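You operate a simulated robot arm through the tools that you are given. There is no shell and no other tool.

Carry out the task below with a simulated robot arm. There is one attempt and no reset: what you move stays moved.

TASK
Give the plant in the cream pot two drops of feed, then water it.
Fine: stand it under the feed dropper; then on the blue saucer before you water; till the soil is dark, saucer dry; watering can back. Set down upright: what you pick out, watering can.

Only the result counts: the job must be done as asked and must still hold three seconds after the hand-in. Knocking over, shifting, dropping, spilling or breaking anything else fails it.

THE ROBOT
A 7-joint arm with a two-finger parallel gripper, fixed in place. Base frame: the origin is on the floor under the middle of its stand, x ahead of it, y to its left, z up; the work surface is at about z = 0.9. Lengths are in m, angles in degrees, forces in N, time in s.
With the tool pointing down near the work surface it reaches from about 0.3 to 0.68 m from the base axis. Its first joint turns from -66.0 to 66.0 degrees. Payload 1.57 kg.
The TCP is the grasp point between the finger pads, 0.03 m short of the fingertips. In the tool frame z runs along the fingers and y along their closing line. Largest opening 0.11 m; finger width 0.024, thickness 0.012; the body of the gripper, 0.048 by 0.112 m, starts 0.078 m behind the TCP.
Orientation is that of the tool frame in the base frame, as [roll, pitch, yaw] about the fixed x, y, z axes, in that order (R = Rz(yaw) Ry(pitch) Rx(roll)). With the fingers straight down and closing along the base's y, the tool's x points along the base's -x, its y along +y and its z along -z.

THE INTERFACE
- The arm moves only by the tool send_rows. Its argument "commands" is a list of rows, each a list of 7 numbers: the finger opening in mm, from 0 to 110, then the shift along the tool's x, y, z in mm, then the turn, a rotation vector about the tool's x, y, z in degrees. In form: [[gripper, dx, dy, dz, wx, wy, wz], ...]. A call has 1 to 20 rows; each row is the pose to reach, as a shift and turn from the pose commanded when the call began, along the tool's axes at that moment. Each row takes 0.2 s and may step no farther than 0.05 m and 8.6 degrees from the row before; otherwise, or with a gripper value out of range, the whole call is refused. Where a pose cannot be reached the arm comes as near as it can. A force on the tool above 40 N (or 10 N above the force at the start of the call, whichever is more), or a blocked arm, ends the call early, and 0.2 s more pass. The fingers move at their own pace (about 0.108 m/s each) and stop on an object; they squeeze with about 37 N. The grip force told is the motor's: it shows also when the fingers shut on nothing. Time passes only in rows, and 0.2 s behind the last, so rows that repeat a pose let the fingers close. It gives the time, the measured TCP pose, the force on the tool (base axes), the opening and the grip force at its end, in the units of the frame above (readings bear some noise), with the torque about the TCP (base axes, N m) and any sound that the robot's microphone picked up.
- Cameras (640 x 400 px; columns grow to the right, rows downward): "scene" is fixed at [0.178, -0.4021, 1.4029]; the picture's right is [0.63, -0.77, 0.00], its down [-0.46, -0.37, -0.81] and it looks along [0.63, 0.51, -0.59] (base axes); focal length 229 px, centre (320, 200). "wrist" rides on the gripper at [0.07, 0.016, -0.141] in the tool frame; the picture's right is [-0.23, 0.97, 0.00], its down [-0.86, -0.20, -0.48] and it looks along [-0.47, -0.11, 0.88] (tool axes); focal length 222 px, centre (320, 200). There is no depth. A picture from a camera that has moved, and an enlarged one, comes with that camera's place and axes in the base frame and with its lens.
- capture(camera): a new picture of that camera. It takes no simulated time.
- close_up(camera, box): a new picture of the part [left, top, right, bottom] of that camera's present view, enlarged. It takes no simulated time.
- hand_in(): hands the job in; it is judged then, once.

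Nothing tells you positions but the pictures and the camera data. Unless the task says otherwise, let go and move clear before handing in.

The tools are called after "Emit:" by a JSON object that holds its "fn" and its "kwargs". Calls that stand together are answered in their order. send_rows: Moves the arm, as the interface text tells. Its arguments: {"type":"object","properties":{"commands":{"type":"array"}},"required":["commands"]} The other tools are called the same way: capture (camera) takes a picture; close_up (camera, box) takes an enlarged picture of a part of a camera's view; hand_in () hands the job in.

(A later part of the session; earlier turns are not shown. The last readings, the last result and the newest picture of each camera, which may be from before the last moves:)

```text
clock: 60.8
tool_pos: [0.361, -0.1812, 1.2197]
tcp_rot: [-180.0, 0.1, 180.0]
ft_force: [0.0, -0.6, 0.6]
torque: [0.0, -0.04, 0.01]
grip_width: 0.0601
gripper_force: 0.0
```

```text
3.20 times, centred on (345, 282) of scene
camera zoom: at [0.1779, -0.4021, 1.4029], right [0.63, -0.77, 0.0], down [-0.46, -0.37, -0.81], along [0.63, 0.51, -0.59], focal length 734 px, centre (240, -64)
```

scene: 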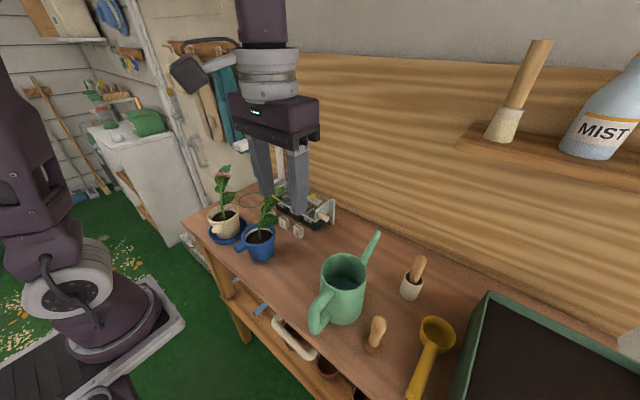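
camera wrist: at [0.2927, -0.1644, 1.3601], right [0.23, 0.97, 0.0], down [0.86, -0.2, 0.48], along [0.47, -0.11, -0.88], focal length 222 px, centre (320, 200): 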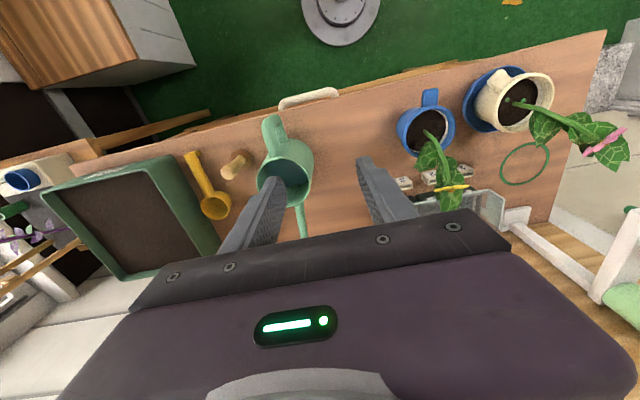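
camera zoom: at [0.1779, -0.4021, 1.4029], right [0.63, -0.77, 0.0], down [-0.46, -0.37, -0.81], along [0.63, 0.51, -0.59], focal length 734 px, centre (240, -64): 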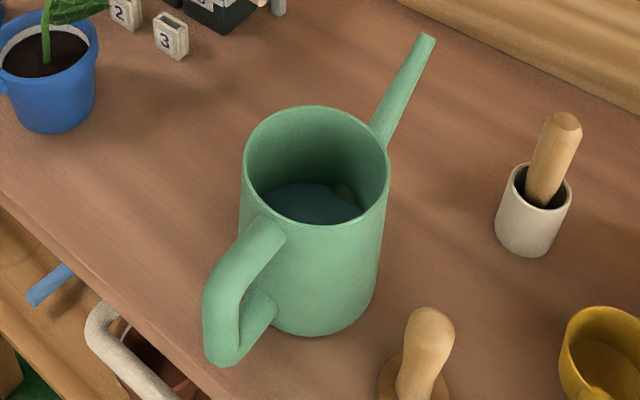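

The can's handle is a vertical bar at about (0.339, -0.258), spanning z 0.945–1.005, with the spout pointing to +x. I'll move above it for a precise check.

Emit:
{"fn": "send_rows", "kwargs": {"commands": [[60, 11, -38.4, 0, 0, 0, 0], [60, 22, -76.8, 0, 0, 0, 0], [60, 22, -76.8, 45, 0, 0, 0], [60, 22, -76.8, 90, 0, 0, 0], [60, 22, -76.8, 125, 0, 0, 0], [60, 22, -76.8, 125, 0, 0, 0]]}}

Emit:
{"fn": "close_up", "kwargs": {"camera": "wrist", "box": [220, 80, 420, 240]}}

Emit:
{"fn": "close_up", "kwargs": {"camera": "scene", "box": [265, 200, 395, 345]}}

```text
clock: 62.2
tool_pos: [0.3388, -0.2579, 1.0938]
tcp_rot: [-180.0, 0.0, -179.9]
ft_force: [0.7, -0.3, -0.9]
torque: [0.01, -0.01, 0.0]
grip_width: 0.0598
gripper_force: 0.0
```

```text
2.50 times, centred on (320, 160) of wrist
camera zoom: at [0.2693, -0.2414, 1.234], right [0.23, 0.97, 0.0], down [0.86, -0.2, 0.48], along [0.47, -0.11, -0.88], focal length 555 px, centre (320, 300)
```

zoom: 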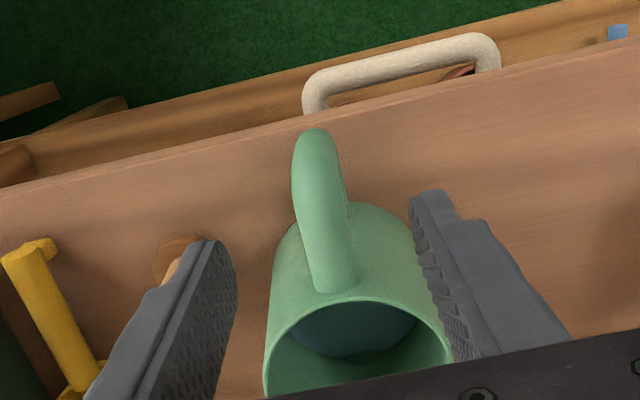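

```text
2.76 times, centred on (330, 272) of scene
camera zoom: at [0.178, -0.4021, 1.4029], right [0.63, -0.77, 0.0], down [-0.46, -0.37, -0.81], along [0.63, 0.51, -0.59], focal length 633 px, centre (292, 0)
```

zoom: 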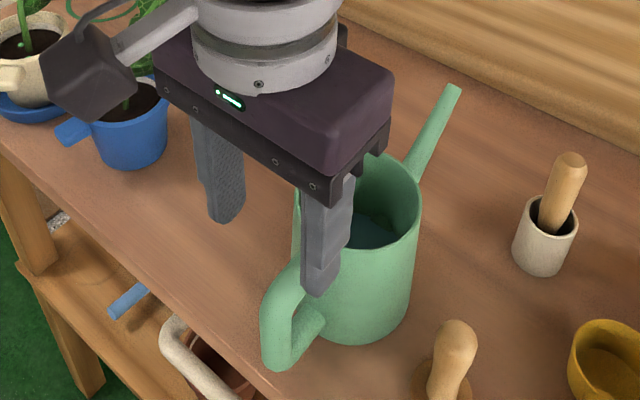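

The handle lies on the grip line (y≈-0.2585, bar x≈0.335). I'll go down around it with open fingers.

Emit:
{"fn": "send_rows", "kwargs": {"commands": [[60, 3, -0.6, 35, 0, 0, 0], [60, 3, -0.6, 70, 0, 0, 0], [60, 3, -0.6, 100, 0, 0, 0], [60, 3, -0.6, 121, 0, 0, 0], [60, 3, -0.6, 121, 0, 0, 0]]}}

Emit:
{"fn": "close_up", "kwargs": {"camera": "wrist", "box": [220, 80, 420, 240]}}

Emit:
{"fn": "close_up", "kwargs": {"camera": "scene", "box": [265, 200, 395, 345]}}

```text
clock: 63.4
tool_pos: [0.3372, -0.2573, 0.9732]
tcp_rot: [-180.0, 0.0, -179.9]
ft_force: [0.1, 0.1, 0.9]
torque: [-0.02, 0.02, -0.01]
grip_width: 0.06
gripper_force: 0.1
```

```text
2.50 times, centred on (320, 160) of wrist
camera zoom: at [0.2671, -0.2414, 1.1132], right [0.23, 0.97, 0.0], down [0.86, -0.2, 0.48], along [0.47, -0.11, -0.88], focal length 555 px, centre (320, 300)
```

zoom: 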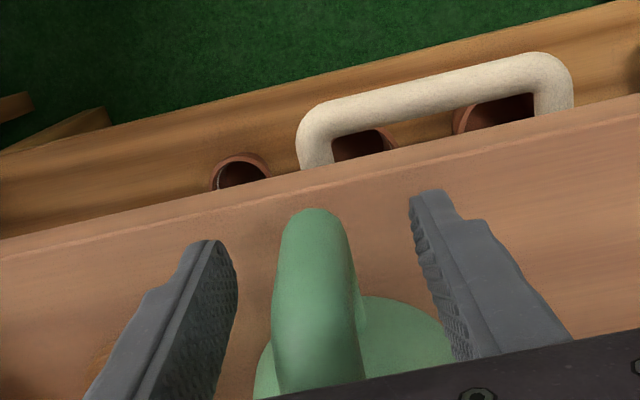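

```text
2.76 times, centred on (330, 272) of scene
camera zoom: at [0.178, -0.4021, 1.4029], right [0.63, -0.77, 0.0], down [-0.46, -0.37, -0.81], along [0.63, 0.51, -0.59], focal length 633 px, centre (292, 0)
```

zoom: 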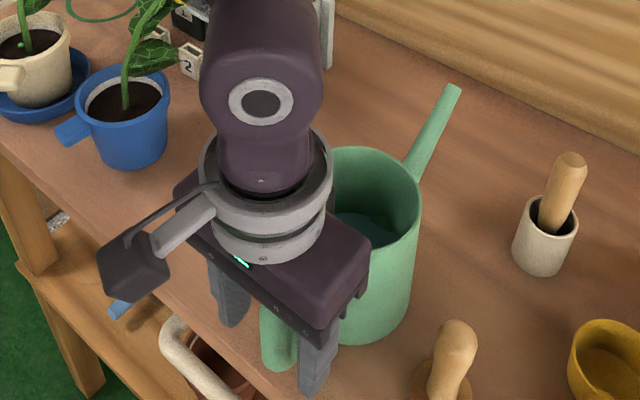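

The handle is centred between the fingers. I'll close the grip.

Emit:
{"fn": "send_rows", "kwargs": {"commands": [[40, 0, 0, 0, 0, 0, 0], [30, 0, 0, 0, 0, 0, 0], [20, 0, 0, 0, 0, 0, 0], [10, 0, 0, 0, 0, 0, 0], [0, 0, 0, 0, 0, 0, 0], [0, 0, 0, 0, 0, 0, 0]]}}

Emit:
{"fn": "close_up", "kwargs": {"camera": "wrist", "box": [220, 80, 420, 240]}}

Emit:
{"fn": "close_up", "kwargs": {"camera": "scene", "box": [265, 200, 395, 345]}}

```text
clock: 64.8
tool_pos: [0.3363, -0.2577, 0.9716]
tcp_rot: [-180.0, 0.0, -179.9]
ft_force: [-1.0, -0.5, 1.2]
torque: [-0.05, -0.04, 0.0]
grip_width: 0.021
gripper_force: 34.8
```

```text
2.50 times, centred on (320, 160) of wrist
camera zoom: at [0.2671, -0.2414, 1.1135], right [0.23, 0.97, 0.0], down [0.86, -0.2, 0.48], along [0.47, -0.11, -0.88], focal length 555 px, centre (320, 300)
```

zoom: 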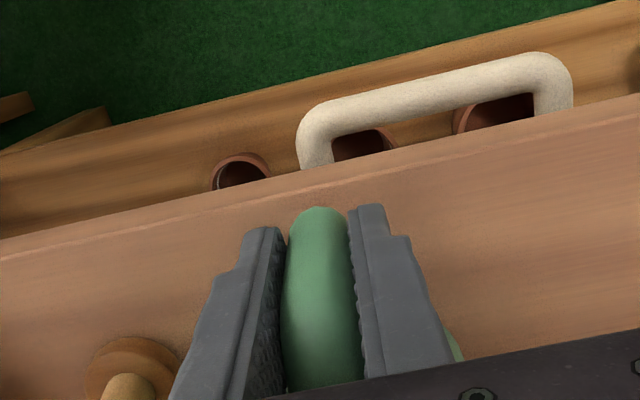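

```text
2.76 times, centred on (330, 272) of scene
camera zoom: at [0.1779, -0.4021, 1.4029], right [0.63, -0.77, 0.0], down [-0.46, -0.37, -0.81], along [0.63, 0.51, -0.59], focal length 633 px, centre (292, 0)
```

zoom: 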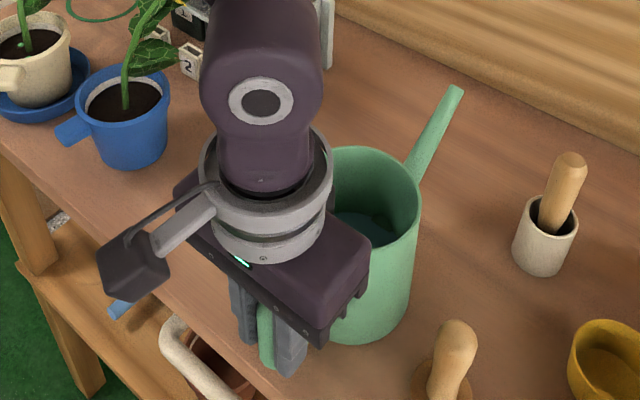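

The handle is gripped at 21 mm. I'll lift 10 mm slowly and check weight and tilt.

Emit:
{"fn": "send_rows", "kwargs": {"commands": [[0, 0, 0, -2, 0, 0, 0], [0, 0, 0, -5, 0, 0, 0], [0, 0, 0, -10, 0, 0, 0], [0, 0, 0, -10, 0, 0, 0]]}}

Emit:
{"fn": "close_up", "kwargs": {"camera": "scene", "box": [265, 200, 395, 345]}}

```text
clock: 65.8
tool_pos: [0.3367, -0.2566, 0.9837]
tcp_rot: [-180.0, -0.1, -179.8]
ft_force: [-0.4, -0.2, -2.8]
torque: [0.04, 0.28, 0.01]
grip_width: 0.0212
gripper_force: 34.5
```

```text
2.76 times, centred on (330, 272) of scene
camera zoom: at [0.178, -0.4021, 1.4029], right [0.63, -0.77, 0.0], down [-0.46, -0.37, -0.81], along [0.63, 0.51, -0.59], focal length 633 px, centre (292, 0)
```

zoom: 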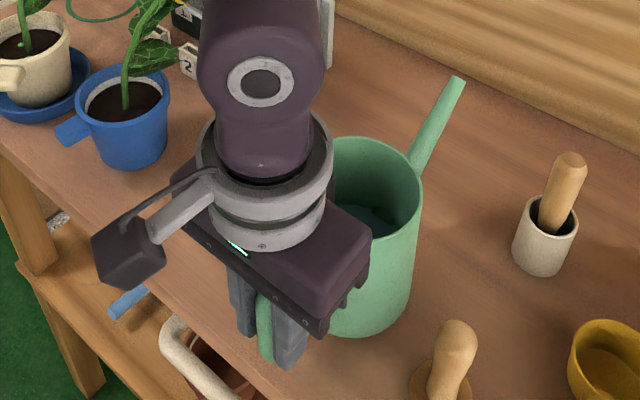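

The can is light (about 2.8 N) and hangs level. I'll raise it straight up above plant height.

Emit:
{"fn": "send_rows", "kwargs": {"commands": [[0, 0, 0, -20, 0, 0, 0], [0, 0, 0, -55, 0, 0, 0], [0, 0, 0, -90, 0, 0, 0], [0, 0, 0, -125, 0, 0, 0], [0, 0, 0, -160, 0, 0, 0], [0, 0, 0, -195, 0, 0, 0], [0, 0, 0, -217, 0, 0, 0], [0, 0, 0, -217, 0, 0, 0]]}}

Emit:
{"fn": "capture", "kwargs": {"camera": "scene"}}

Emit:
{"fn": "capture", "kwargs": {"camera": "wrist"}}

```text
clock: 67.6
tool_pos: [0.3332, -0.2579, 1.2039]
tcp_rot: [-180.0, -0.1, -179.9]
ft_force: [0.6, 0.4, -2.2]
torque: [-0.04, 0.25, 0.01]
grip_width: 0.021
gripper_force: 34.4
```

```text
taken
```

scene: 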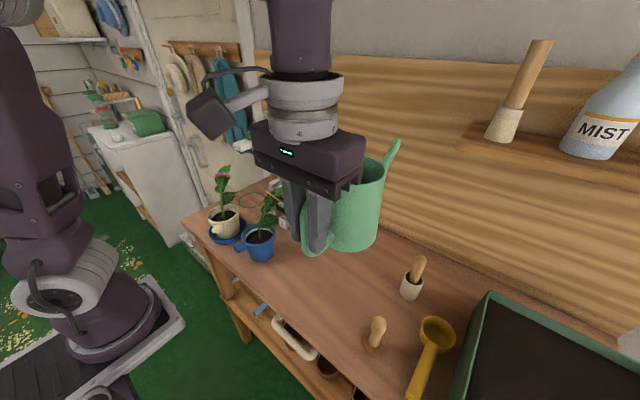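

```text
taken
camera wrist: at [0.265, -0.241, 1.3438], right [0.23, 0.97, 0.0], down [0.86, -0.2, 0.48], along [0.47, -0.11, -0.88], focal length 222 px, centre (320, 200)
```

wrist: 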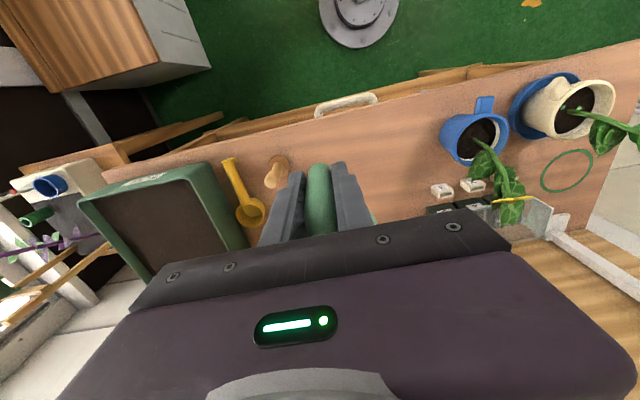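

The can is above the plants. I'll carry it smoothly to the left side, turning it so the spout will point back towards the cream pot.

Emit:
{"fn": "send_rows", "kwargs": {"commands": [[0, 0, 20, 0, 0, 0, 2], [0, 0, 50, 0, 0, 0, 5], [0, 0, 80, 0, 0, 0, 8], [0, 0, 110, 0, 0, 0, 11], [0, 0, 140, 0, 0, 0, 14], [0, 0, 172, 0, 0, 0, 17.5], [0, 0, 204, 0, 0, 0, 21], [0, 0, 236, 0, 0, 0, 24.5], [0, 0, 268, 0, 0, 0, 28], [0, 0, 300, 0, 0, 0, 31.5], [0, 0, 332, 0, 0, 0, 35], [0, 5, 364, 0, 0, 0, 38.5], [0, 10, 396, 0, 0, 0, 42], [0, 16, 428, 0, 0, 0, 45.5], [0, 22, 460, 0, 0, 0, 49], [0, 28, 492, 0, 0, 0, 52], [0, 35, 522, 0, 0, 0, 55], [0, 42, 550, 0, 0, 0, 57.5], [0, 48, 575, 0, 0, 0, 59], [0, 53, 593, 0, 0, 0, 60]]}}

Emit:
{"fn": "capture", "kwargs": {"camera": "scene"}}

Emit:
{"fn": "capture", "kwargs": {"camera": "wrist"}}

```text
clock: 71.8
tool_pos: [0.2821, 0.3364, 1.2017]
tcp_rot: [-179.9, 0.0, 120.1]
ft_force: [1.0, -0.1, -2.5]
torque: [0.2, 0.1, -0.01]
grip_width: 0.0211
gripper_force: 34.7
```

```text
taken
```

scene: 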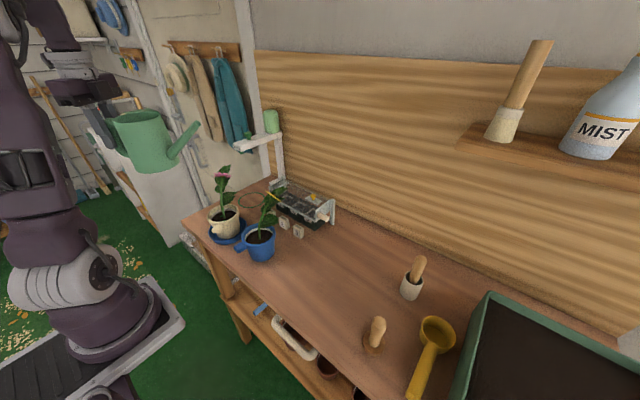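

```text
taken
camera wrist: at [0.2612, 0.4044, 1.3426], right [0.96, 0.29, 0.0], down [0.25, -0.84, 0.48], along [0.14, -0.46, -0.88], focal length 222 px, centre (320, 200)
```

wrist: 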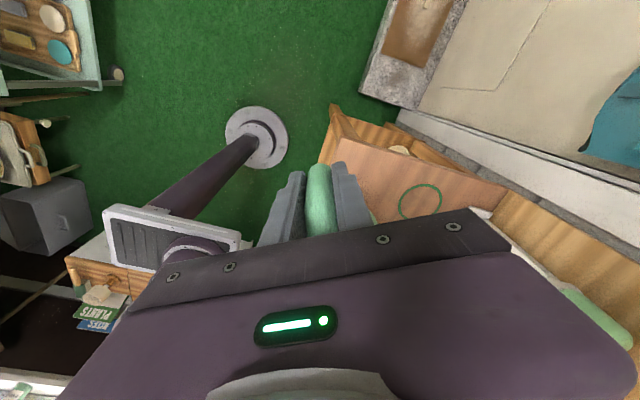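

The can is at the left with its spout pointing towards the pots. I'll zoom in to measure the spout tip relative to the cream pot.

Emit:
{"fn": "close_up", "kwargs": {"camera": "scene", "box": [90, 90, 270, 250]}}

```text
2.50 times, centred on (180, 170) of scene
camera zoom: at [0.178, -0.4021, 1.4029], right [0.63, -0.77, 0.0], down [-0.46, -0.37, -0.81], along [0.63, 0.51, -0.59], focal length 573 px, centre (670, 275)
```

zoom: 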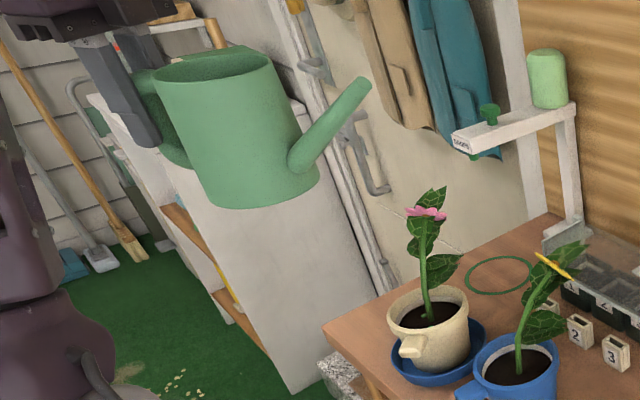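

The spout tip is about 0.243 m ahead of the grip and 0.038 m above it. I'll tilt to 20°, too little to pour, and bring the tip over the near-left part of the pot opening.

Emit:
{"fn": "send_rows", "kwargs": {"commands": [[0, 7.5, 0, 5, 0, 4, 0], [0, 15, 0, 20, 0, 8, 0], [0, 22.6, 0, 35, 0, 12, 0], [0, 30.1, 0.3, 50, 0, 16, 0], [0, 30.1, 0.3, 54.3, 0, 20, 0], [0, 30.1, 0.3, 54.3, 0, 20, 0]]}}

Emit:
{"fn": "capture", "kwargs": {"camera": "scene"}}

Emit:
{"fn": "close_up", "kwargs": {"camera": "scene", "box": [110, 110, 290, 260]}}

```text
clock: 73.2
tool_pos: [0.267, 0.3614, 1.1479]
tcp_rot: [180.0, -20.0, 120.1]
ft_force: [0.6, 0.9, -2.7]
torque: [0.17, 0.08, -0.01]
grip_width: 0.0214
gripper_force: 34.2
```

```text
taken
```

scene: 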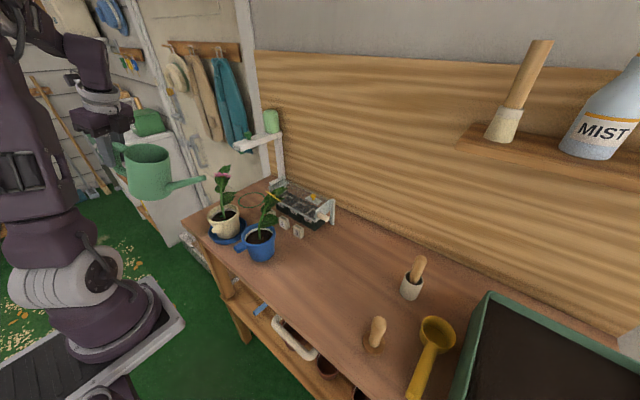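

```text
2.67 times, centred on (200, 185) of scene
camera zoom: at [0.178, -0.4021, 1.4029], right [0.63, -0.77, 0.0], down [-0.46, -0.37, -0.81], along [0.63, 0.51, -0.59], focal length 612 px, centre (640, 240)
```

zoom: 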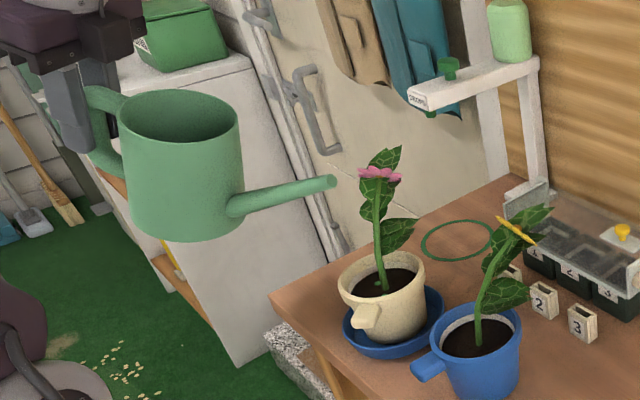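

The tip prediction matches the picture. I'll lower the spout to about 35 mm above the pot rim.

Emit:
{"fn": "send_rows", "kwargs": {"commands": [[0, -10.1, 0, 27.7, 0, 0, 0], [0, -20.2, 0, 55.4, 0, 0, 0], [0, -30.3, 0, 83.2, 0, 0, 0], [0, -30.3, 0, 83.2, 0, 0, 0]]}}

Emit:
{"fn": "close_up", "kwargs": {"camera": "scene", "box": [150, 140, 290, 260]}}

Emit:
{"fn": "close_up", "kwargs": {"camera": "scene", "box": [195, 180, 255, 250]}}

```text
clock: 74.2
tool_pos: [0.2672, 0.3643, 1.0586]
tcp_rot: [180.0, -20.0, 120.0]
ft_force: [-0.6, 0.0, -3.2]
torque: [0.21, 0.15, 0.01]
grip_width: 0.0211
gripper_force: 34.3
```

```text
3.33 times, centred on (220, 200) of scene
camera zoom: at [0.178, -0.4021, 1.4029], right [0.63, -0.77, 0.0], down [-0.46, -0.37, -0.81], along [0.63, 0.51, -0.59], focal length 764 px, centre (653, 200)
```

zoom: 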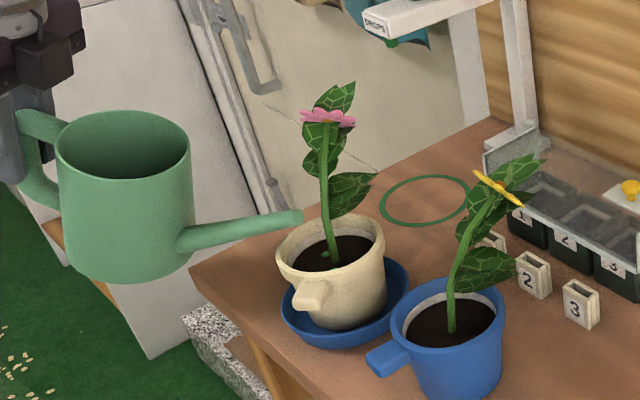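

```text
5.71 times, centred on (225, 215) of scene
camera zoom: at [0.178, -0.4021, 1.4029], right [0.63, -0.77, 0.0], down [-0.46, -0.37, -0.81], along [0.63, 0.51, -0.59], focal length 1310 px, centre (863, 114)
```

zoom: 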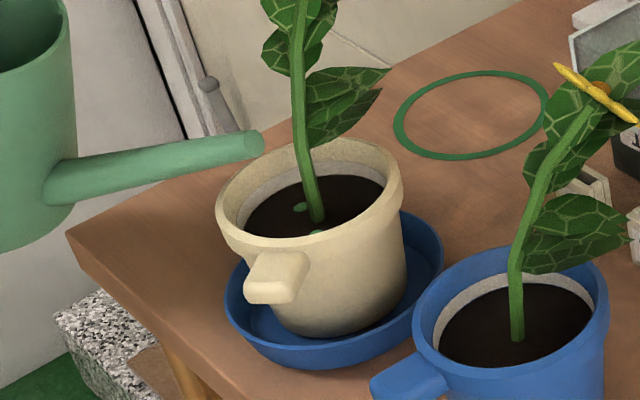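

The tip is about 35 mm above the rim and over the soil. Now I'll increase the tilt gradually about the spout tip, watching for the start of flow.

Emit:
{"fn": "send_rows", "kwargs": {"commands": [[0, 1.66, 0, -12.8, 0, 3, 0], [0, 2.64, 0, -25.6, 0, 6, 0]]}}

Emit:
{"fn": "close_up", "kwargs": {"camera": "scene", "box": [195, 180, 255, 250]}}

```text
clock: 74.8
tool_pos: [0.2693, 0.357, 1.0844]
tcp_rot: [180.0, -26.0, 120.1]
ft_force: [-0.3, -0.3, -3.2]
torque: [0.21, 0.11, -0.06]
grip_width: 0.0212
gripper_force: 33.7
```

```text
5.71 times, centred on (225, 215) of scene
camera zoom: at [0.178, -0.4021, 1.4029], right [0.63, -0.77, 0.0], down [-0.46, -0.37, -0.81], along [0.63, 0.51, -0.59], focal length 1310 px, centre (863, 114)
```

zoom: 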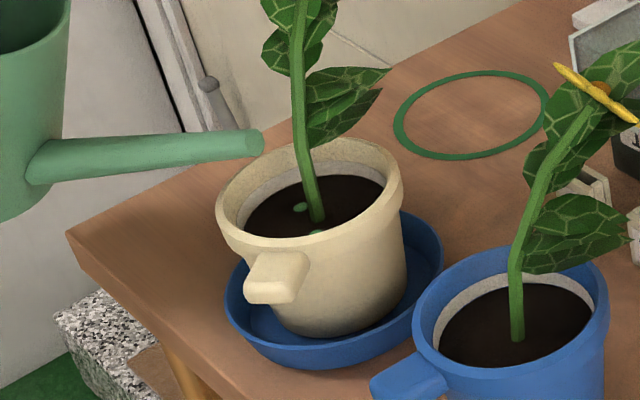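

No flow at 26°. I'll continue in 3° steps.

Emit:
{"fn": "send_rows", "kwargs": {"commands": [[0, 1.66, 0, -12.8, 0, 3, 0]]}}

Emit:
{"fn": "close_up", "kwargs": {"camera": "scene", "box": [195, 180, 255, 250]}}

```text
clock: 75.2
tool_pos: [0.2718, 0.3547, 1.0966]
tcp_rot: [179.9, -29.0, 120.1]
ft_force: [0.6, -0.1, -2.2]
torque: [0.14, 0.13, 0.03]
grip_width: 0.021
gripper_force: 34.3
```

```text
5.71 times, centred on (225, 215) of scene
camera zoom: at [0.178, -0.4021, 1.4029], right [0.63, -0.77, 0.0], down [-0.46, -0.37, -0.81], along [0.63, 0.51, -0.59], focal length 1310 px, centre (863, 114)
```

zoom: 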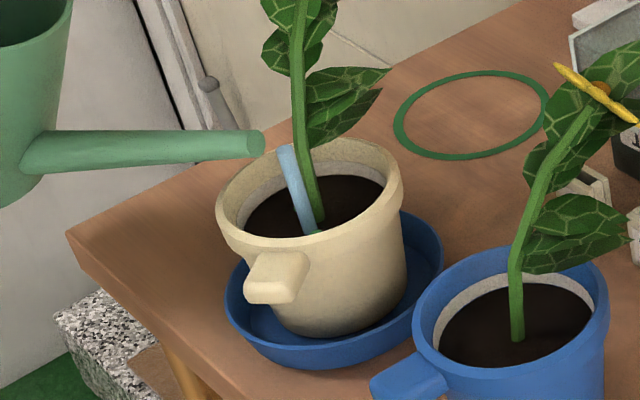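

Water is flowing and landing inside the pot, a bit forward of centre. I'll pull the tip back about 18 mm so the stream lands near the middle.

Emit:
{"fn": "send_rows", "kwargs": {"commands": [[0, 15.7, 0, 8.7, 0, 0, 0]]}}

Emit:
{"fn": "close_up", "kwargs": {"camera": "scene", "box": [195, 180, 255, 250]}}

```text
clock: 75.6
tool_pos: [0.2647, 0.3701, 1.0965]
tcp_rot: [-179.9, -29.0, 120.1]
ft_force: [-0.1, -0.7, -2.7]
torque: [0.14, 0.08, 0.0]
grip_width: 0.0212
gripper_force: 34.5
```

```text
5.71 times, centred on (225, 215) of scene
camera zoom: at [0.178, -0.4021, 1.4029], right [0.63, -0.77, 0.0], down [-0.46, -0.37, -0.81], along [0.63, 0.51, -0.59], focal length 1310 px, centre (863, 114)
```

zoom: 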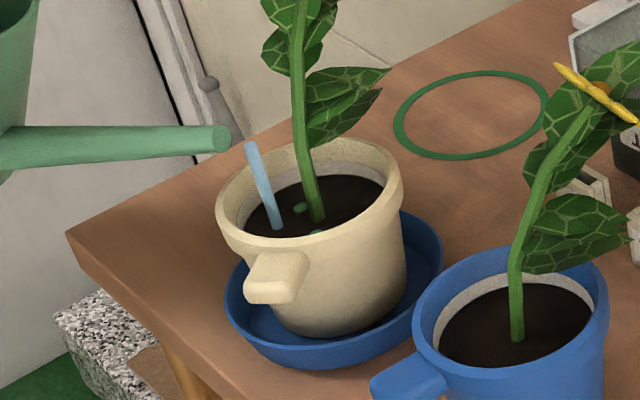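

The stream is thinner and lands a bit left. I'll come forward 8 mm and add 2° of tilt.

Emit:
{"fn": "send_rows", "kwargs": {"commands": [[0, -5.8, 0, -12.4, 0, 2, 0]]}}

Emit:
{"fn": "close_up", "kwargs": {"camera": "scene", "box": [195, 180, 255, 250]}}

```text
clock: 76.0
tool_pos: [0.27, 0.3604, 1.1045]
tcp_rot: [-180.0, -31.0, 120.2]
ft_force: [-1.0, -0.5, -3.3]
torque: [0.15, 0.11, -0.01]
grip_width: 0.021
gripper_force: 34.3
```

```text
5.71 times, centred on (225, 215) of scene
camera zoom: at [0.178, -0.4021, 1.4029], right [0.63, -0.77, 0.0], down [-0.46, -0.37, -0.81], along [0.63, 0.51, -0.59], focal length 1310 px, centre (863, 114)
```

zoom: 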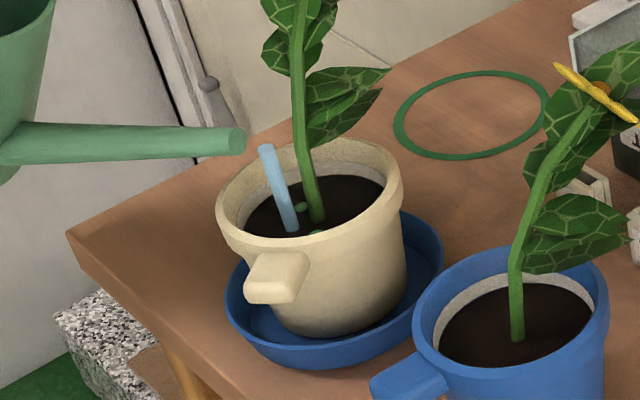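

The stream is steady. I'll shift 8 mm sideways to centre it and hold briefly, then compare soil colour.

Emit:
{"fn": "send_rows", "kwargs": {"commands": [[0, 0, 8, 0, 0, 0, 0], [0, 0, 8, 0, 0, 0, 0]]}}

Emit:
{"fn": "close_up", "kwargs": {"camera": "scene", "box": [195, 180, 255, 250]}}

Emit:
{"fn": "close_up", "kwargs": {"camera": "scene", "box": [210, 205, 280, 245]}}

```text
clock: 76.6
tool_pos: [0.2761, 0.3639, 1.1036]
tcp_rot: [180.0, -31.0, 120.1]
ft_force: [-1.0, -0.3, -1.7]
torque: [0.14, 0.07, -0.01]
grip_width: 0.0211
gripper_force: 34.2
```

```text
5.71 times, centred on (225, 215) of scene
camera zoom: at [0.178, -0.4021, 1.4029], right [0.63, -0.77, 0.0], down [-0.46, -0.37, -0.81], along [0.63, 0.51, -0.59], focal length 1310 px, centre (863, 114)
```

zoom: 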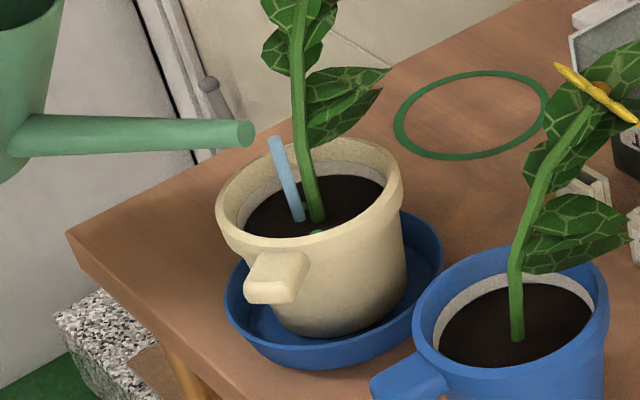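

```text
9.14 times, centred on (245, 225) of scene
camera zoom: at [0.178, -0.4021, 1.4029], right [0.63, -0.77, 0.0], down [-0.46, -0.37, -0.81], along [0.63, 0.51, -0.59], focal length 2096 px, centre (1006, -29)
```

zoom: 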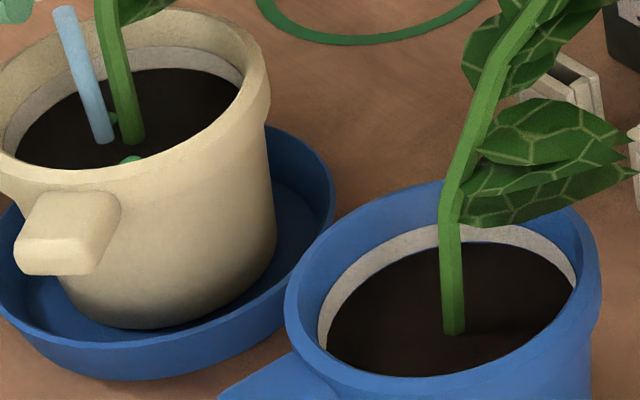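

The soil may be slightly darker already. I'll keep pouring in small increments.

Emit:
{"fn": "send_rows", "kwargs": {"commands": [[0, 0.9, 0, -6.4, 0, 1.5, 0], [0, 0.9, 0, -6.4, 0, 1.5, 0]]}}

Emit:
{"fn": "close_up", "kwargs": {"camera": "scene", "box": [195, 180, 255, 250]}}

Emit:
{"fn": "close_up", "kwargs": {"camera": "scene", "box": [210, 205, 280, 245]}}

```text
clock: 77.2
tool_pos: [0.2775, 0.3618, 1.1096]
tcp_rot: [179.9, -32.5, 120.1]
ft_force: [-0.2, 0.2, -2.0]
torque: [0.1, 0.02, 0.01]
grip_width: 0.0212
gripper_force: 34.8
```

```text
5.71 times, centred on (225, 215) of scene
camera zoom: at [0.178, -0.4021, 1.4029], right [0.63, -0.77, 0.0], down [-0.46, -0.37, -0.81], along [0.63, 0.51, -0.59], focal length 1310 px, centre (863, 114)
```

zoom: 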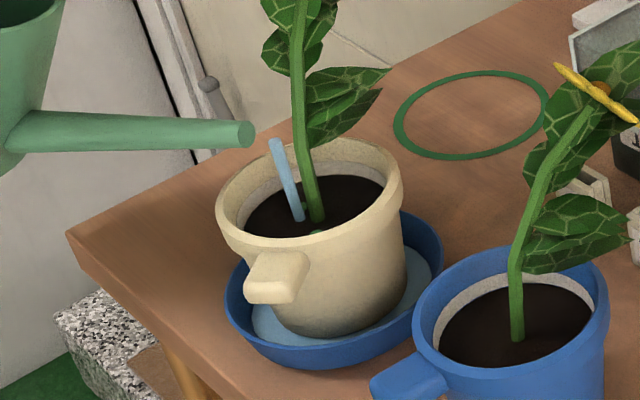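

```text
9.14 times, centred on (245, 225) of scene
camera zoom: at [0.178, -0.4021, 1.4029], right [0.63, -0.77, 0.0], down [-0.46, -0.37, -0.81], along [0.63, 0.51, -0.59], focal length 2096 px, centre (1006, -29)
```

zoom: 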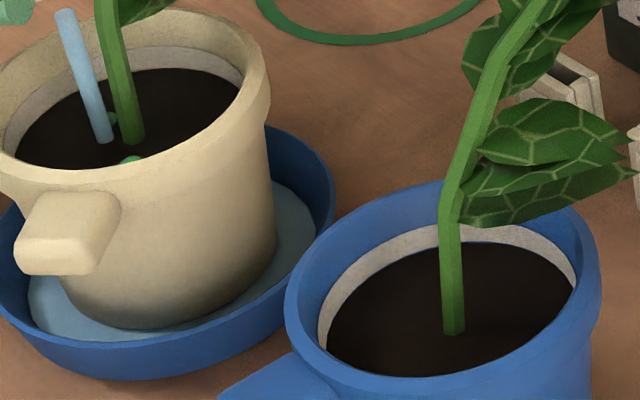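

Water has appeared in the saucer, so I've gone slightly too far. I'm stopping the pour at once.

Emit:
{"fn": "send_rows", "kwargs": {"commands": [[0, -7.65, 0, 33.5, 0, -8, 0], [0, -14, 0, 51.7, 0, -12.5, 0]]}}

Emit:
{"fn": "close_up", "kwargs": {"camera": "scene", "box": [195, 180, 255, 250]}}

Emit:
{"fn": "close_up", "kwargs": {"camera": "scene", "box": [195, 200, 255, 250]}}

```text
clock: 77.8
tool_pos: [0.2691, 0.3745, 1.0579]
tcp_rot: [-180.0, -19.9, 120.1]
ft_force: [-0.1, 0.6, -1.8]
torque: [0.15, 0.07, -0.01]
grip_width: 0.0211
gripper_force: 34.1
```

```text
5.71 times, centred on (225, 215) of scene
camera zoom: at [0.178, -0.4021, 1.4029], right [0.63, -0.77, 0.0], down [-0.46, -0.37, -0.81], along [0.63, 0.51, -0.59], focal length 1310 px, centre (863, 114)
```

zoom: 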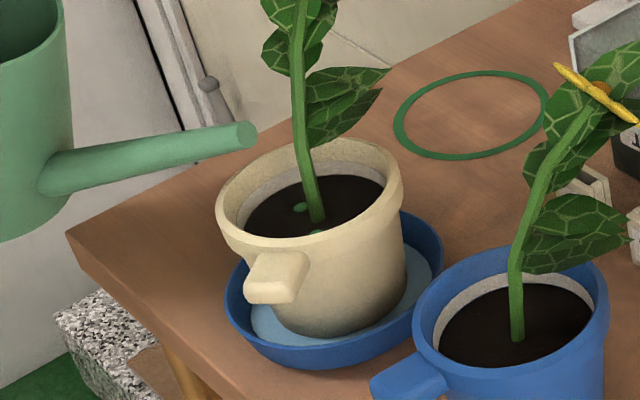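

```text
8.00 times, centred on (225, 225) of scene
camera zoom: at [0.178, -0.4021, 1.4029], right [0.63, -0.77, 0.0], down [-0.46, -0.37, -0.81], along [0.63, 0.51, -0.59], focal length 1834 px, centre (1080, 0)
```

zoom: 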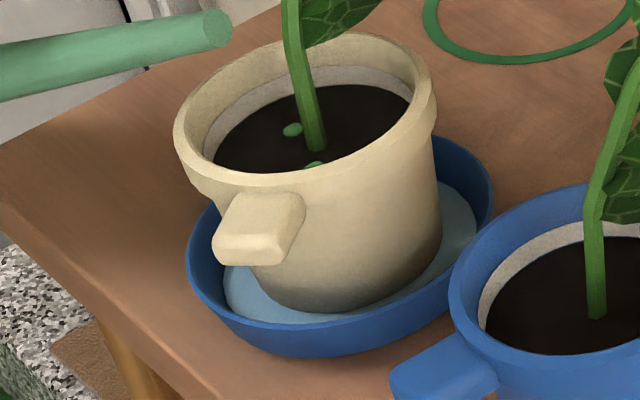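

The stream has stopped. I'll hold still for a second to see whether the pool in the saucer changes.

Emit:
{"fn": "send_rows", "kwargs": {"commands": [[0, 0, 0, 0, 0, -4, 0], [0, 0, 0, 0, 0, -4, 0], [0, 0, 0, 0, 0, -4, 0], [0, 0, 0, 0, 0, -4, 0], [0, 0, 0, 0, 0, -4, 0], [0, 0, 0, 0, 0, -4, 0]]}}

Emit:
{"fn": "close_up", "kwargs": {"camera": "scene", "box": [195, 200, 255, 250]}}

Emit:
{"fn": "capture", "kwargs": {"camera": "scene"}}

```text
clock: 79.2
tool_pos: [0.2688, 0.3732, 1.0585]
tcp_rot: [180.0, -16.0, 120.1]
ft_force: [-0.5, -0.6, -1.6]
torque: [0.15, 0.09, -0.04]
grip_width: 0.0208
gripper_force: 35.0
```

```text
8.00 times, centred on (225, 225) of scene
camera zoom: at [0.178, -0.4021, 1.4029], right [0.63, -0.77, 0.0], down [-0.46, -0.37, -0.81], along [0.63, 0.51, -0.59], focal length 1834 px, centre (1080, 0)
```

zoom: 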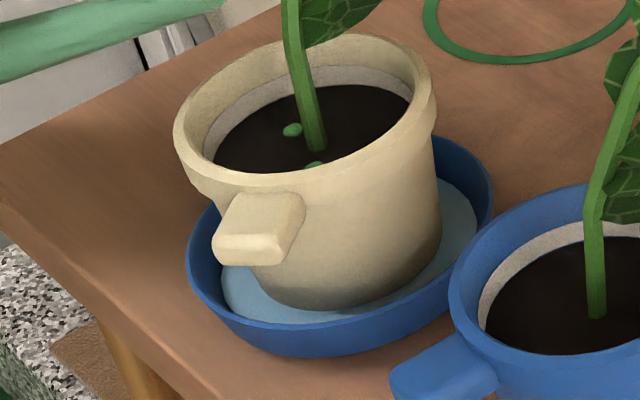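

```text
taken
```

scene: 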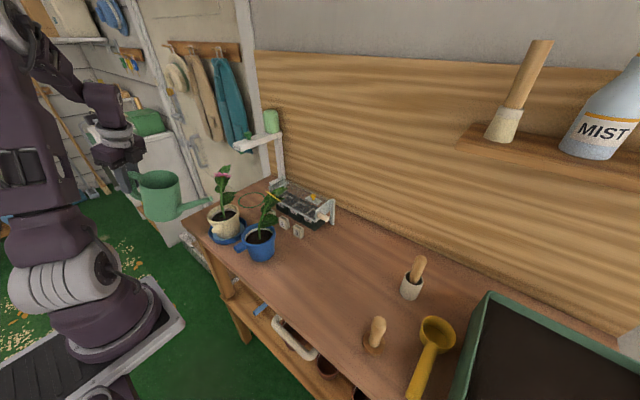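

The pool stays put, and the task wants the saucer dry, so I need a remedy. First I'll raise the can level and carry it back home.

Emit:
{"fn": "send_rows", "kwargs": {"commands": [[0, 10, 0, -34.9, 0, -4, 0], [0, 20, 0, -69.7, 0, -8, 0], [0, 30, 0, -104.5, 0, -12, 0], [0, 40, 0, -139.4, 0, -16, 0], [0, 40, 0, -139.4, 0, -16, 0]]}}

Emit:
{"fn": "close_up", "kwargs": {"camera": "scene", "box": [90, 90, 270, 250]}}

```text
clock: 80.4
tool_pos: [0.2695, 0.3761, 1.2039]
tcp_rot: [179.9, 0.1, 120.1]
ft_force: [0.8, 0.0, -1.6]
torque: [0.13, 0.1, 0.03]
grip_width: 0.021
gripper_force: 34.3
```

```text
2.50 times, centred on (180, 170) of scene
camera zoom: at [0.178, -0.4021, 1.4029], right [0.63, -0.77, 0.0], down [-0.46, -0.37, -0.81], along [0.63, 0.51, -0.59], focal length 573 px, centre (670, 275)
```

zoom: 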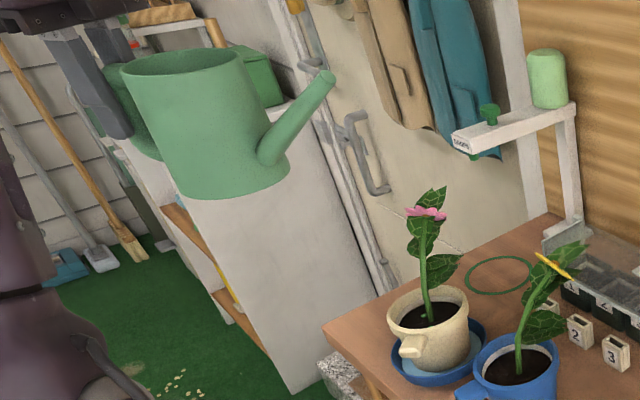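

The can is level and raised. I'll carry it back to its place on the right.

Emit:
{"fn": "send_rows", "kwargs": {"commands": [[0, -20, -6, 0, 0, 0, -2.2], [0, -50, -15, 0, 0, 0, -5.5], [0, -82, -24, 0, 0, 0, -9], [0, -114, -33.5, 0, 0, 0, -12.6], [0, -146, -43, 0, 0, 0, -16.2], [0, -178, -52.3, 0, 0, 0, -19.8], [0, -209, -61.5, 0, 0, 0, -23.2], [0, -240, -70.5, 0, 0, 0, -26.6], [0, -269.7, -79.3, 0, 0, 0, -30], [0, -298, -95.5, 0, 0, 0, -32.8], [0, -326, -111.5, 0, 0, 0, -35.5], [0, -354, -127.5, 0, 0, 0, -38.2], [0, -382, -143.7, 0, 0, 0, -41], [0, -410, -159.8, 0, 0, 0, -43.7], [0, -438, -175.8, 0, 0, 0, -46.4], [0, -466, -191.8, 0, 0, 0, -49.1], [0, -495, -208.5, 0, 0, 0, -52], [0, -524, -225.2, 0, 0, 0, -54.8], [0, -553, -241.8, 0, 0, 0, -57.5], [0, -580, -257.3, 0, 0, 0, -60]]}}

Emit:
{"fn": "capture", "kwargs": {"camera": "scene"}}

Emit:
{"fn": "capture", "kwargs": {"camera": "wrist"}}

```text
clock: 84.6
tool_pos: [0.3372, -0.2561, 1.2051]
tcp_rot: [-180.0, 0.0, -179.8]
ft_force: [0.1, 0.0, -2.6]
torque: [0.02, 0.16, 0.01]
grip_width: 0.0211
gripper_force: 34.8
```

```text
taken
```

scene: 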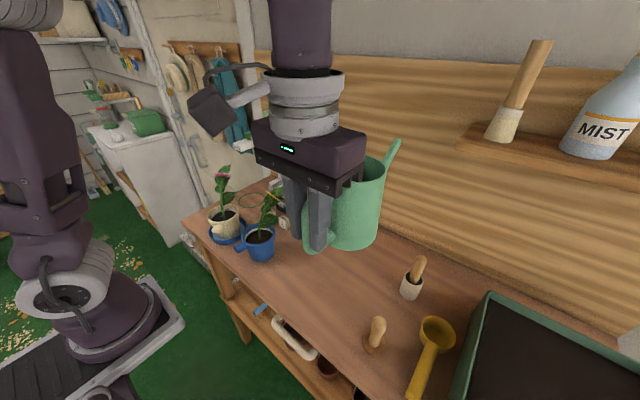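

```text
taken
camera wrist: at [0.267, -0.2406, 1.3459], right [0.23, 0.97, 0.0], down [0.86, -0.2, 0.48], along [0.47, -0.11, -0.88], focal length 222 px, centre (320, 200)
```

wrist: 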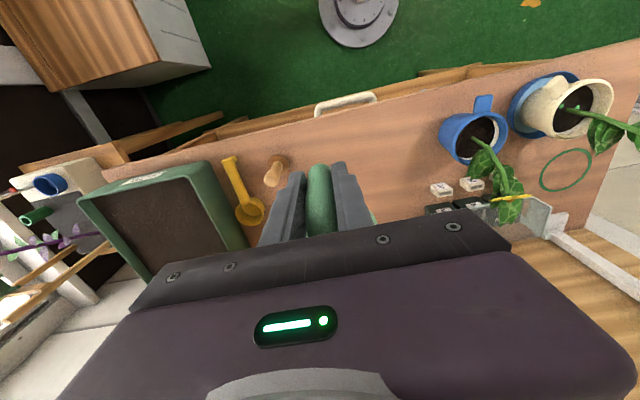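

The can is above its original place. I'll lower it to just above the bench.

Emit:
{"fn": "send_rows", "kwargs": {"commands": [[0, 0.5, -1, 35, 0, 0, 0], [0, 0.9, -1.4, 75, 0, 0, 0], [0, 0.9, -1.4, 115, 0, 0, 0], [0, 0.9, -1.4, 155, 0, 0, 0], [0, 0.9, -1.4, 195, 0, 0, 0], [0, 0.9, -1.4, 218, 0, 0, 0], [0, 0.9, -1.4, 228, 0, 0, 0], [0, 0.9, -1.4, 228, 0, 0, 0]]}}

Emit:
{"fn": "send_rows", "kwargs": {"commands": [[0, 0, 0, 2, 0, 0, 0], [0, 0, 0, 2, 0, 0, 0]]}}

```text
clock: 86.4
tool_pos: [0.3353, -0.2576, 0.9758]
tcp_rot: [-180.0, 0.1, -180.0]
ft_force: [0.6, 0.4, -1.2]
torque: [0.02, 0.16, 0.01]
grip_width: 0.021
gripper_force: 34.4
```

```text
clock: 87.0
tool_pos: [0.3359, -0.2585, 0.9735]
tcp_rot: [-179.8, 0.1, 179.9]
ft_force: [-3.6, -1.8, 8.5]
torque: [-0.02, -1.1, -0.13]
grip_width: 0.0211
gripper_force: 34.1
```

Emit:
{"fn": "send_rows", "kwargs": {"commands": [[0, 0, 0, 0.8, 0, 0, 0], [0, 0, 0, 0.8, 0, 0, 0]]}}

Emit:
{"fn": "close_up", "kwargs": {"camera": "scene", "box": [265, 200, 395, 345]}}

```text
clock: 87.6
tool_pos: [0.3355, -0.2586, 0.9738]
tcp_rot: [179.9, 0.0, -179.9]
ft_force: [-3.1, 0.8, 12.5]
torque: [0.04, -0.84, -0.04]
grip_width: 0.0211
gripper_force: 34.3
```

```text
2.76 times, centred on (330, 272) of scene
camera zoom: at [0.1777, -0.402, 1.403], right [0.63, -0.77, 0.0], down [-0.46, -0.37, -0.81], along [0.63, 0.51, -0.59], focal length 633 px, centre (292, 0)
```

zoom: 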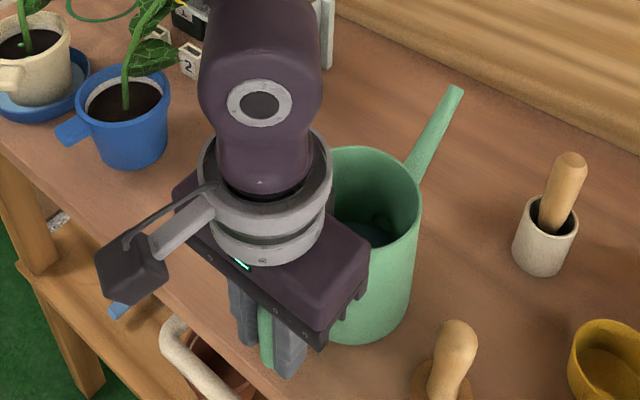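

The can is back in the same place, touching the bench. I'll release it gently.

Emit:
{"fn": "send_rows", "kwargs": {"commands": [[24, 0, 0, 0, 0, 0, 0], [34, 0, 0, 0, 0, 0, 0], [48, 0, 0, 0, 0, 0, 0], [60, 0, 0, 0, 0, 0, 0], [60, 0, 0, 0, 0, 0, 0]]}}

Emit:
{"fn": "send_rows", "kwargs": {"commands": [[60, 0, 0, -30, 0, 0, 0], [60, 0, 0, -70, 0, 0, 0], [60, 0, 0, -115, 0, 0, 0], [60, 0, 0, -160, 0, 0, 0], [60, 0, 0, -205, 0, 0, 0], [60, 0, 0, -250, 0, 0, 0]]}}

Emit:
{"fn": "capture", "kwargs": {"camera": "scene"}}

Emit:
{"fn": "capture", "kwargs": {"camera": "wrist"}}

Emit:
{"fn": "close_up", "kwargs": {"camera": "scene", "box": [195, 200, 255, 250]}}

```text
clock: 88.8
tool_pos: [0.3348, -0.2574, 0.9741]
tcp_rot: [-180.0, -0.1, -179.9]
ft_force: [0.3, 0.3, 0.6]
torque: [0.01, -0.02, 0.02]
grip_width: 0.06
gripper_force: 0.1
```

```text
clock: 90.2
tool_pos: [0.3348, -0.2585, 1.2236]
tcp_rot: [180.0, 0.0, -179.9]
ft_force: [0.1, 0.5, 0.6]
torque: [-0.01, 0.02, -0.08]
grip_width: 0.06
gripper_force: 0.2
```

```text
taken
```

scene: 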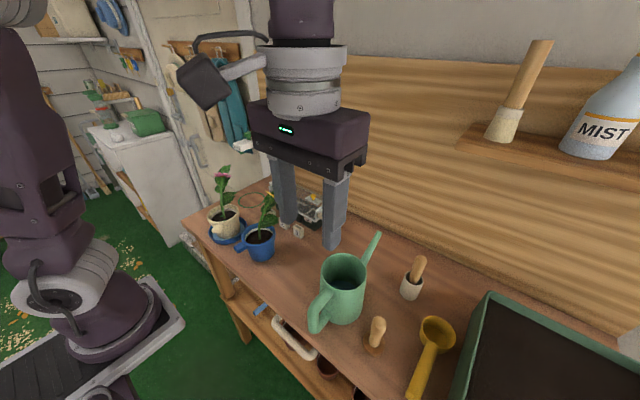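

```text
taken
camera wrist: at [0.2655, -0.2424, 1.3643], right [0.23, 0.97, 0.0], down [0.86, -0.2, 0.48], along [0.47, -0.11, -0.88], focal length 222 px, centre (320, 200)
```

wrist: 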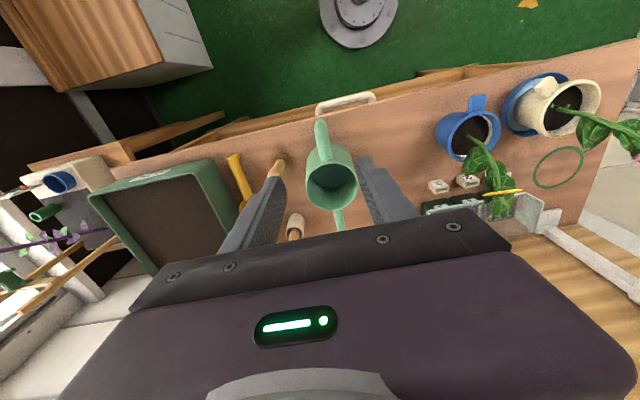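

```text
8.00 times, centred on (225, 225) of scene
camera zoom: at [0.1779, -0.4021, 1.4029], right [0.63, -0.77, 0.0], down [-0.46, -0.37, -0.81], along [0.63, 0.51, -0.59], focal length 1834 px, centre (1080, 0)
```

zoom: 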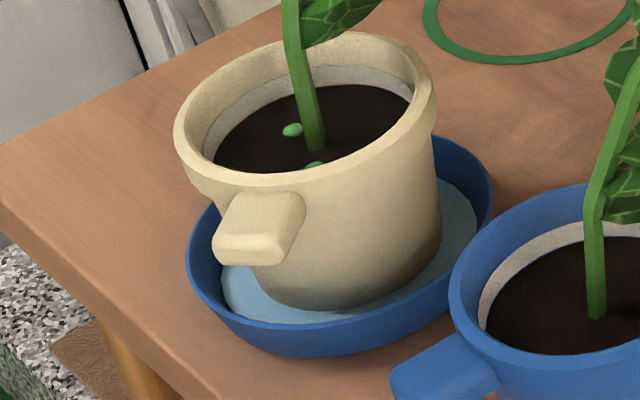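

The can is back and upright. I'll compare the soil of both pots closely to judge whether the cream one is really dark.

Emit:
{"fn": "close_up", "kwargs": {"camera": "scene", "box": [212, 205, 242, 225]}}

Emit:
{"fn": "close_up", "kwargs": {"camera": "scene", "box": [246, 225, 276, 245]}}

Emit:
{"fn": "close_up", "kwargs": {"camera": "wrist", "box": [430, 70, 620, 190]}}

```text
16.00 times, centred on (227, 215) of scene
camera zoom: at [0.1779, -0.4021, 1.4029], right [0.63, -0.77, 0.0], down [-0.46, -0.37, -0.81], along [0.63, 0.51, -0.59], focal length 3669 px, centre (1808, -40)
```

zoom: 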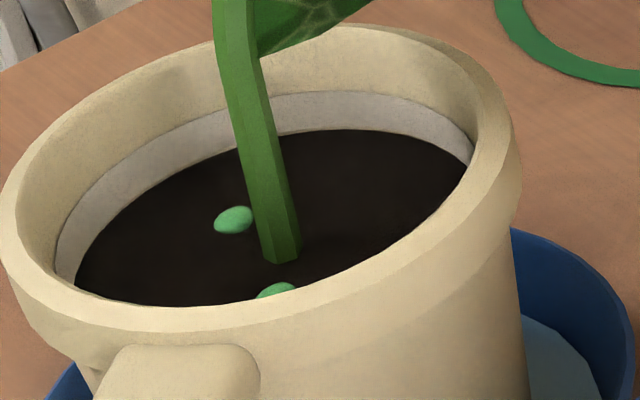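

```text
16.00 times, centred on (261, 235) of scene
camera zoom: at [0.1779, -0.4021, 1.4029], right [0.63, -0.77, 0.0], down [-0.46, -0.37, -0.81], along [0.63, 0.51, -0.59], focal length 3669 px, centre (1264, -360)
```

zoom: 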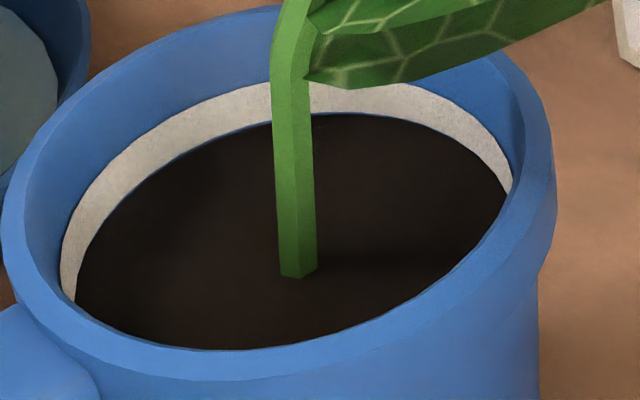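

```text
3.33 times, centred on (525, 130) of wrist
camera zoom: at [0.2655, -0.2424, 1.3643], right [0.23, 0.97, 0.0], down [0.86, -0.2, 0.48], along [0.47, -0.11, -0.88], focal length 740 px, centre (-363, 433)
```

zoom: 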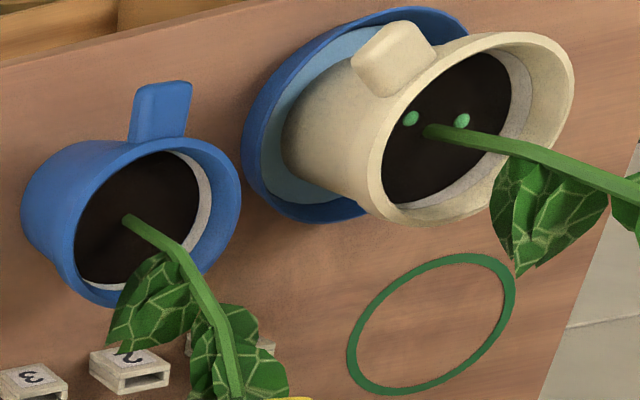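

The cream soil is now visibly darker than the dry blue pot's soil, so it has had enough. The task wants the saucer dry, though, so I'll try tipping the pooled water back into the can. First I'll go back to the pot's handle so I can set the pot aside.

Emit:
{"fn": "send_rows", "kwargs": {"commands": [[60, 0, 34, 0, 0, 0, -4], [60, 0, 68, 0, 0, 0, -8], [60, 0, 102, 0, 0, 0, -12], [60, 0, 136, 0, 0, 0, -16], [60, 0, 170, 0, 0, 0, -20], [60, 0, 204, 0, 0, 0, -24], [60, 0, 238, 0, 0, 0, -28], [60, 0, 272, 0, 0, 0, -32], [60, 0, 306, 0, 0, 0, -36], [60, 0, 340, 0, 0, 0, -40], [60, 0, 340, 0, 0, 0, -40]]}}

Emit:
{"fn": "send_rows", "kwargs": {"commands": [[60, 0, 0, 10, 0, -7.5, 0], [60, 0, 0, 20, 0, -15, 0], [60, 0, 0, 20, 0, -15, 0]]}}

Emit:
{"fn": "capture", "kwargs": {"camera": "wrist"}}

```text
clock: 92.6
tool_pos: [0.333, 0.0841, 1.2241]
tcp_rot: [179.9, -0.1, -139.8]
ft_force: [0.4, -0.7, 0.3]
torque: [-0.02, -0.02, 0.01]
grip_width: 0.0597
gripper_force: 0.0
```

```text
clock: 93.4
tool_pos: [0.3349, 0.0828, 1.2032]
tcp_rot: [-180.0, 15.2, -140.0]
ft_force: [-0.9, 0.5, -1.0]
torque: [-0.02, 0.02, 0.01]
grip_width: 0.0598
gripper_force: 0.1
```

```text
taken
camera wrist: at [0.2453, 0.0281, 1.3209], right [-0.46, 0.89, 0.06], down [0.66, 0.3, 0.68], along [0.59, 0.35, -0.73], focal length 222 px, centre (320, 200)
```

wrist: 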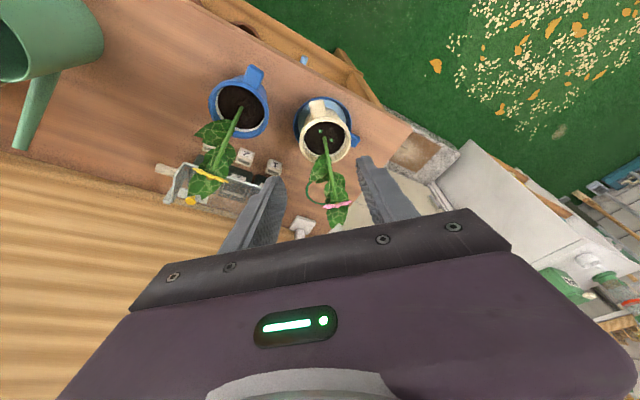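

I'm at the same retreat pose as before. I'll go down to the pot handle again and grip.

Emit:
{"fn": "send_rows", "kwargs": {"commands": [[60, 11.6, 0, 43.5, 0, 0, 0], [60, 23.3, 0, 87, 0, 0, 0], [60, 34.9, 0, 130.4, 0, 0, 0], [60, 34.9, 0, 170, 0, 0, 0], [60, 34.9, 0, 205, 0, 0, 0], [60, 34.9, 0, 230.4, 0, 0, 0], [60, 34.9, 0, 230.4, 0, 0, 0]]}}

Emit:
{"fn": "close_up", "kwargs": {"camera": "wrist", "box": [220, 80, 420, 240]}}

```text
clock: 95.0
tool_pos: [0.3559, 0.1005, 0.9718]
tcp_rot: [179.9, 15.0, -139.9]
ft_force: [-0.1, -0.6, -0.8]
torque: [-0.01, 0.02, -0.02]
grip_width: 0.0602
gripper_force: 0.1
```

```text
2.50 times, centred on (320, 160) of wrist
camera zoom: at [0.2662, 0.0463, 1.0904], right [-0.46, 0.89, 0.06], down [0.67, 0.3, 0.68], along [0.59, 0.35, -0.73], focal length 555 px, centre (320, 300)
```

zoom: 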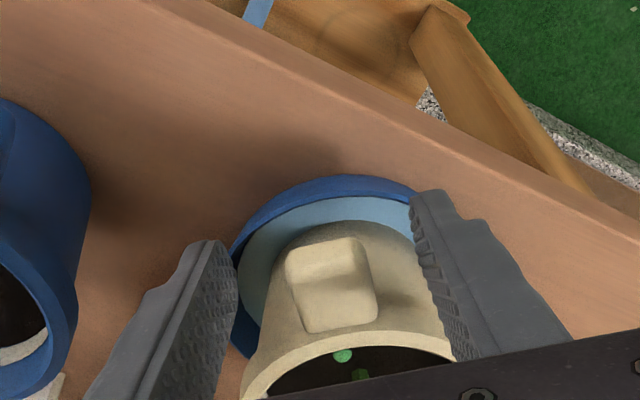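

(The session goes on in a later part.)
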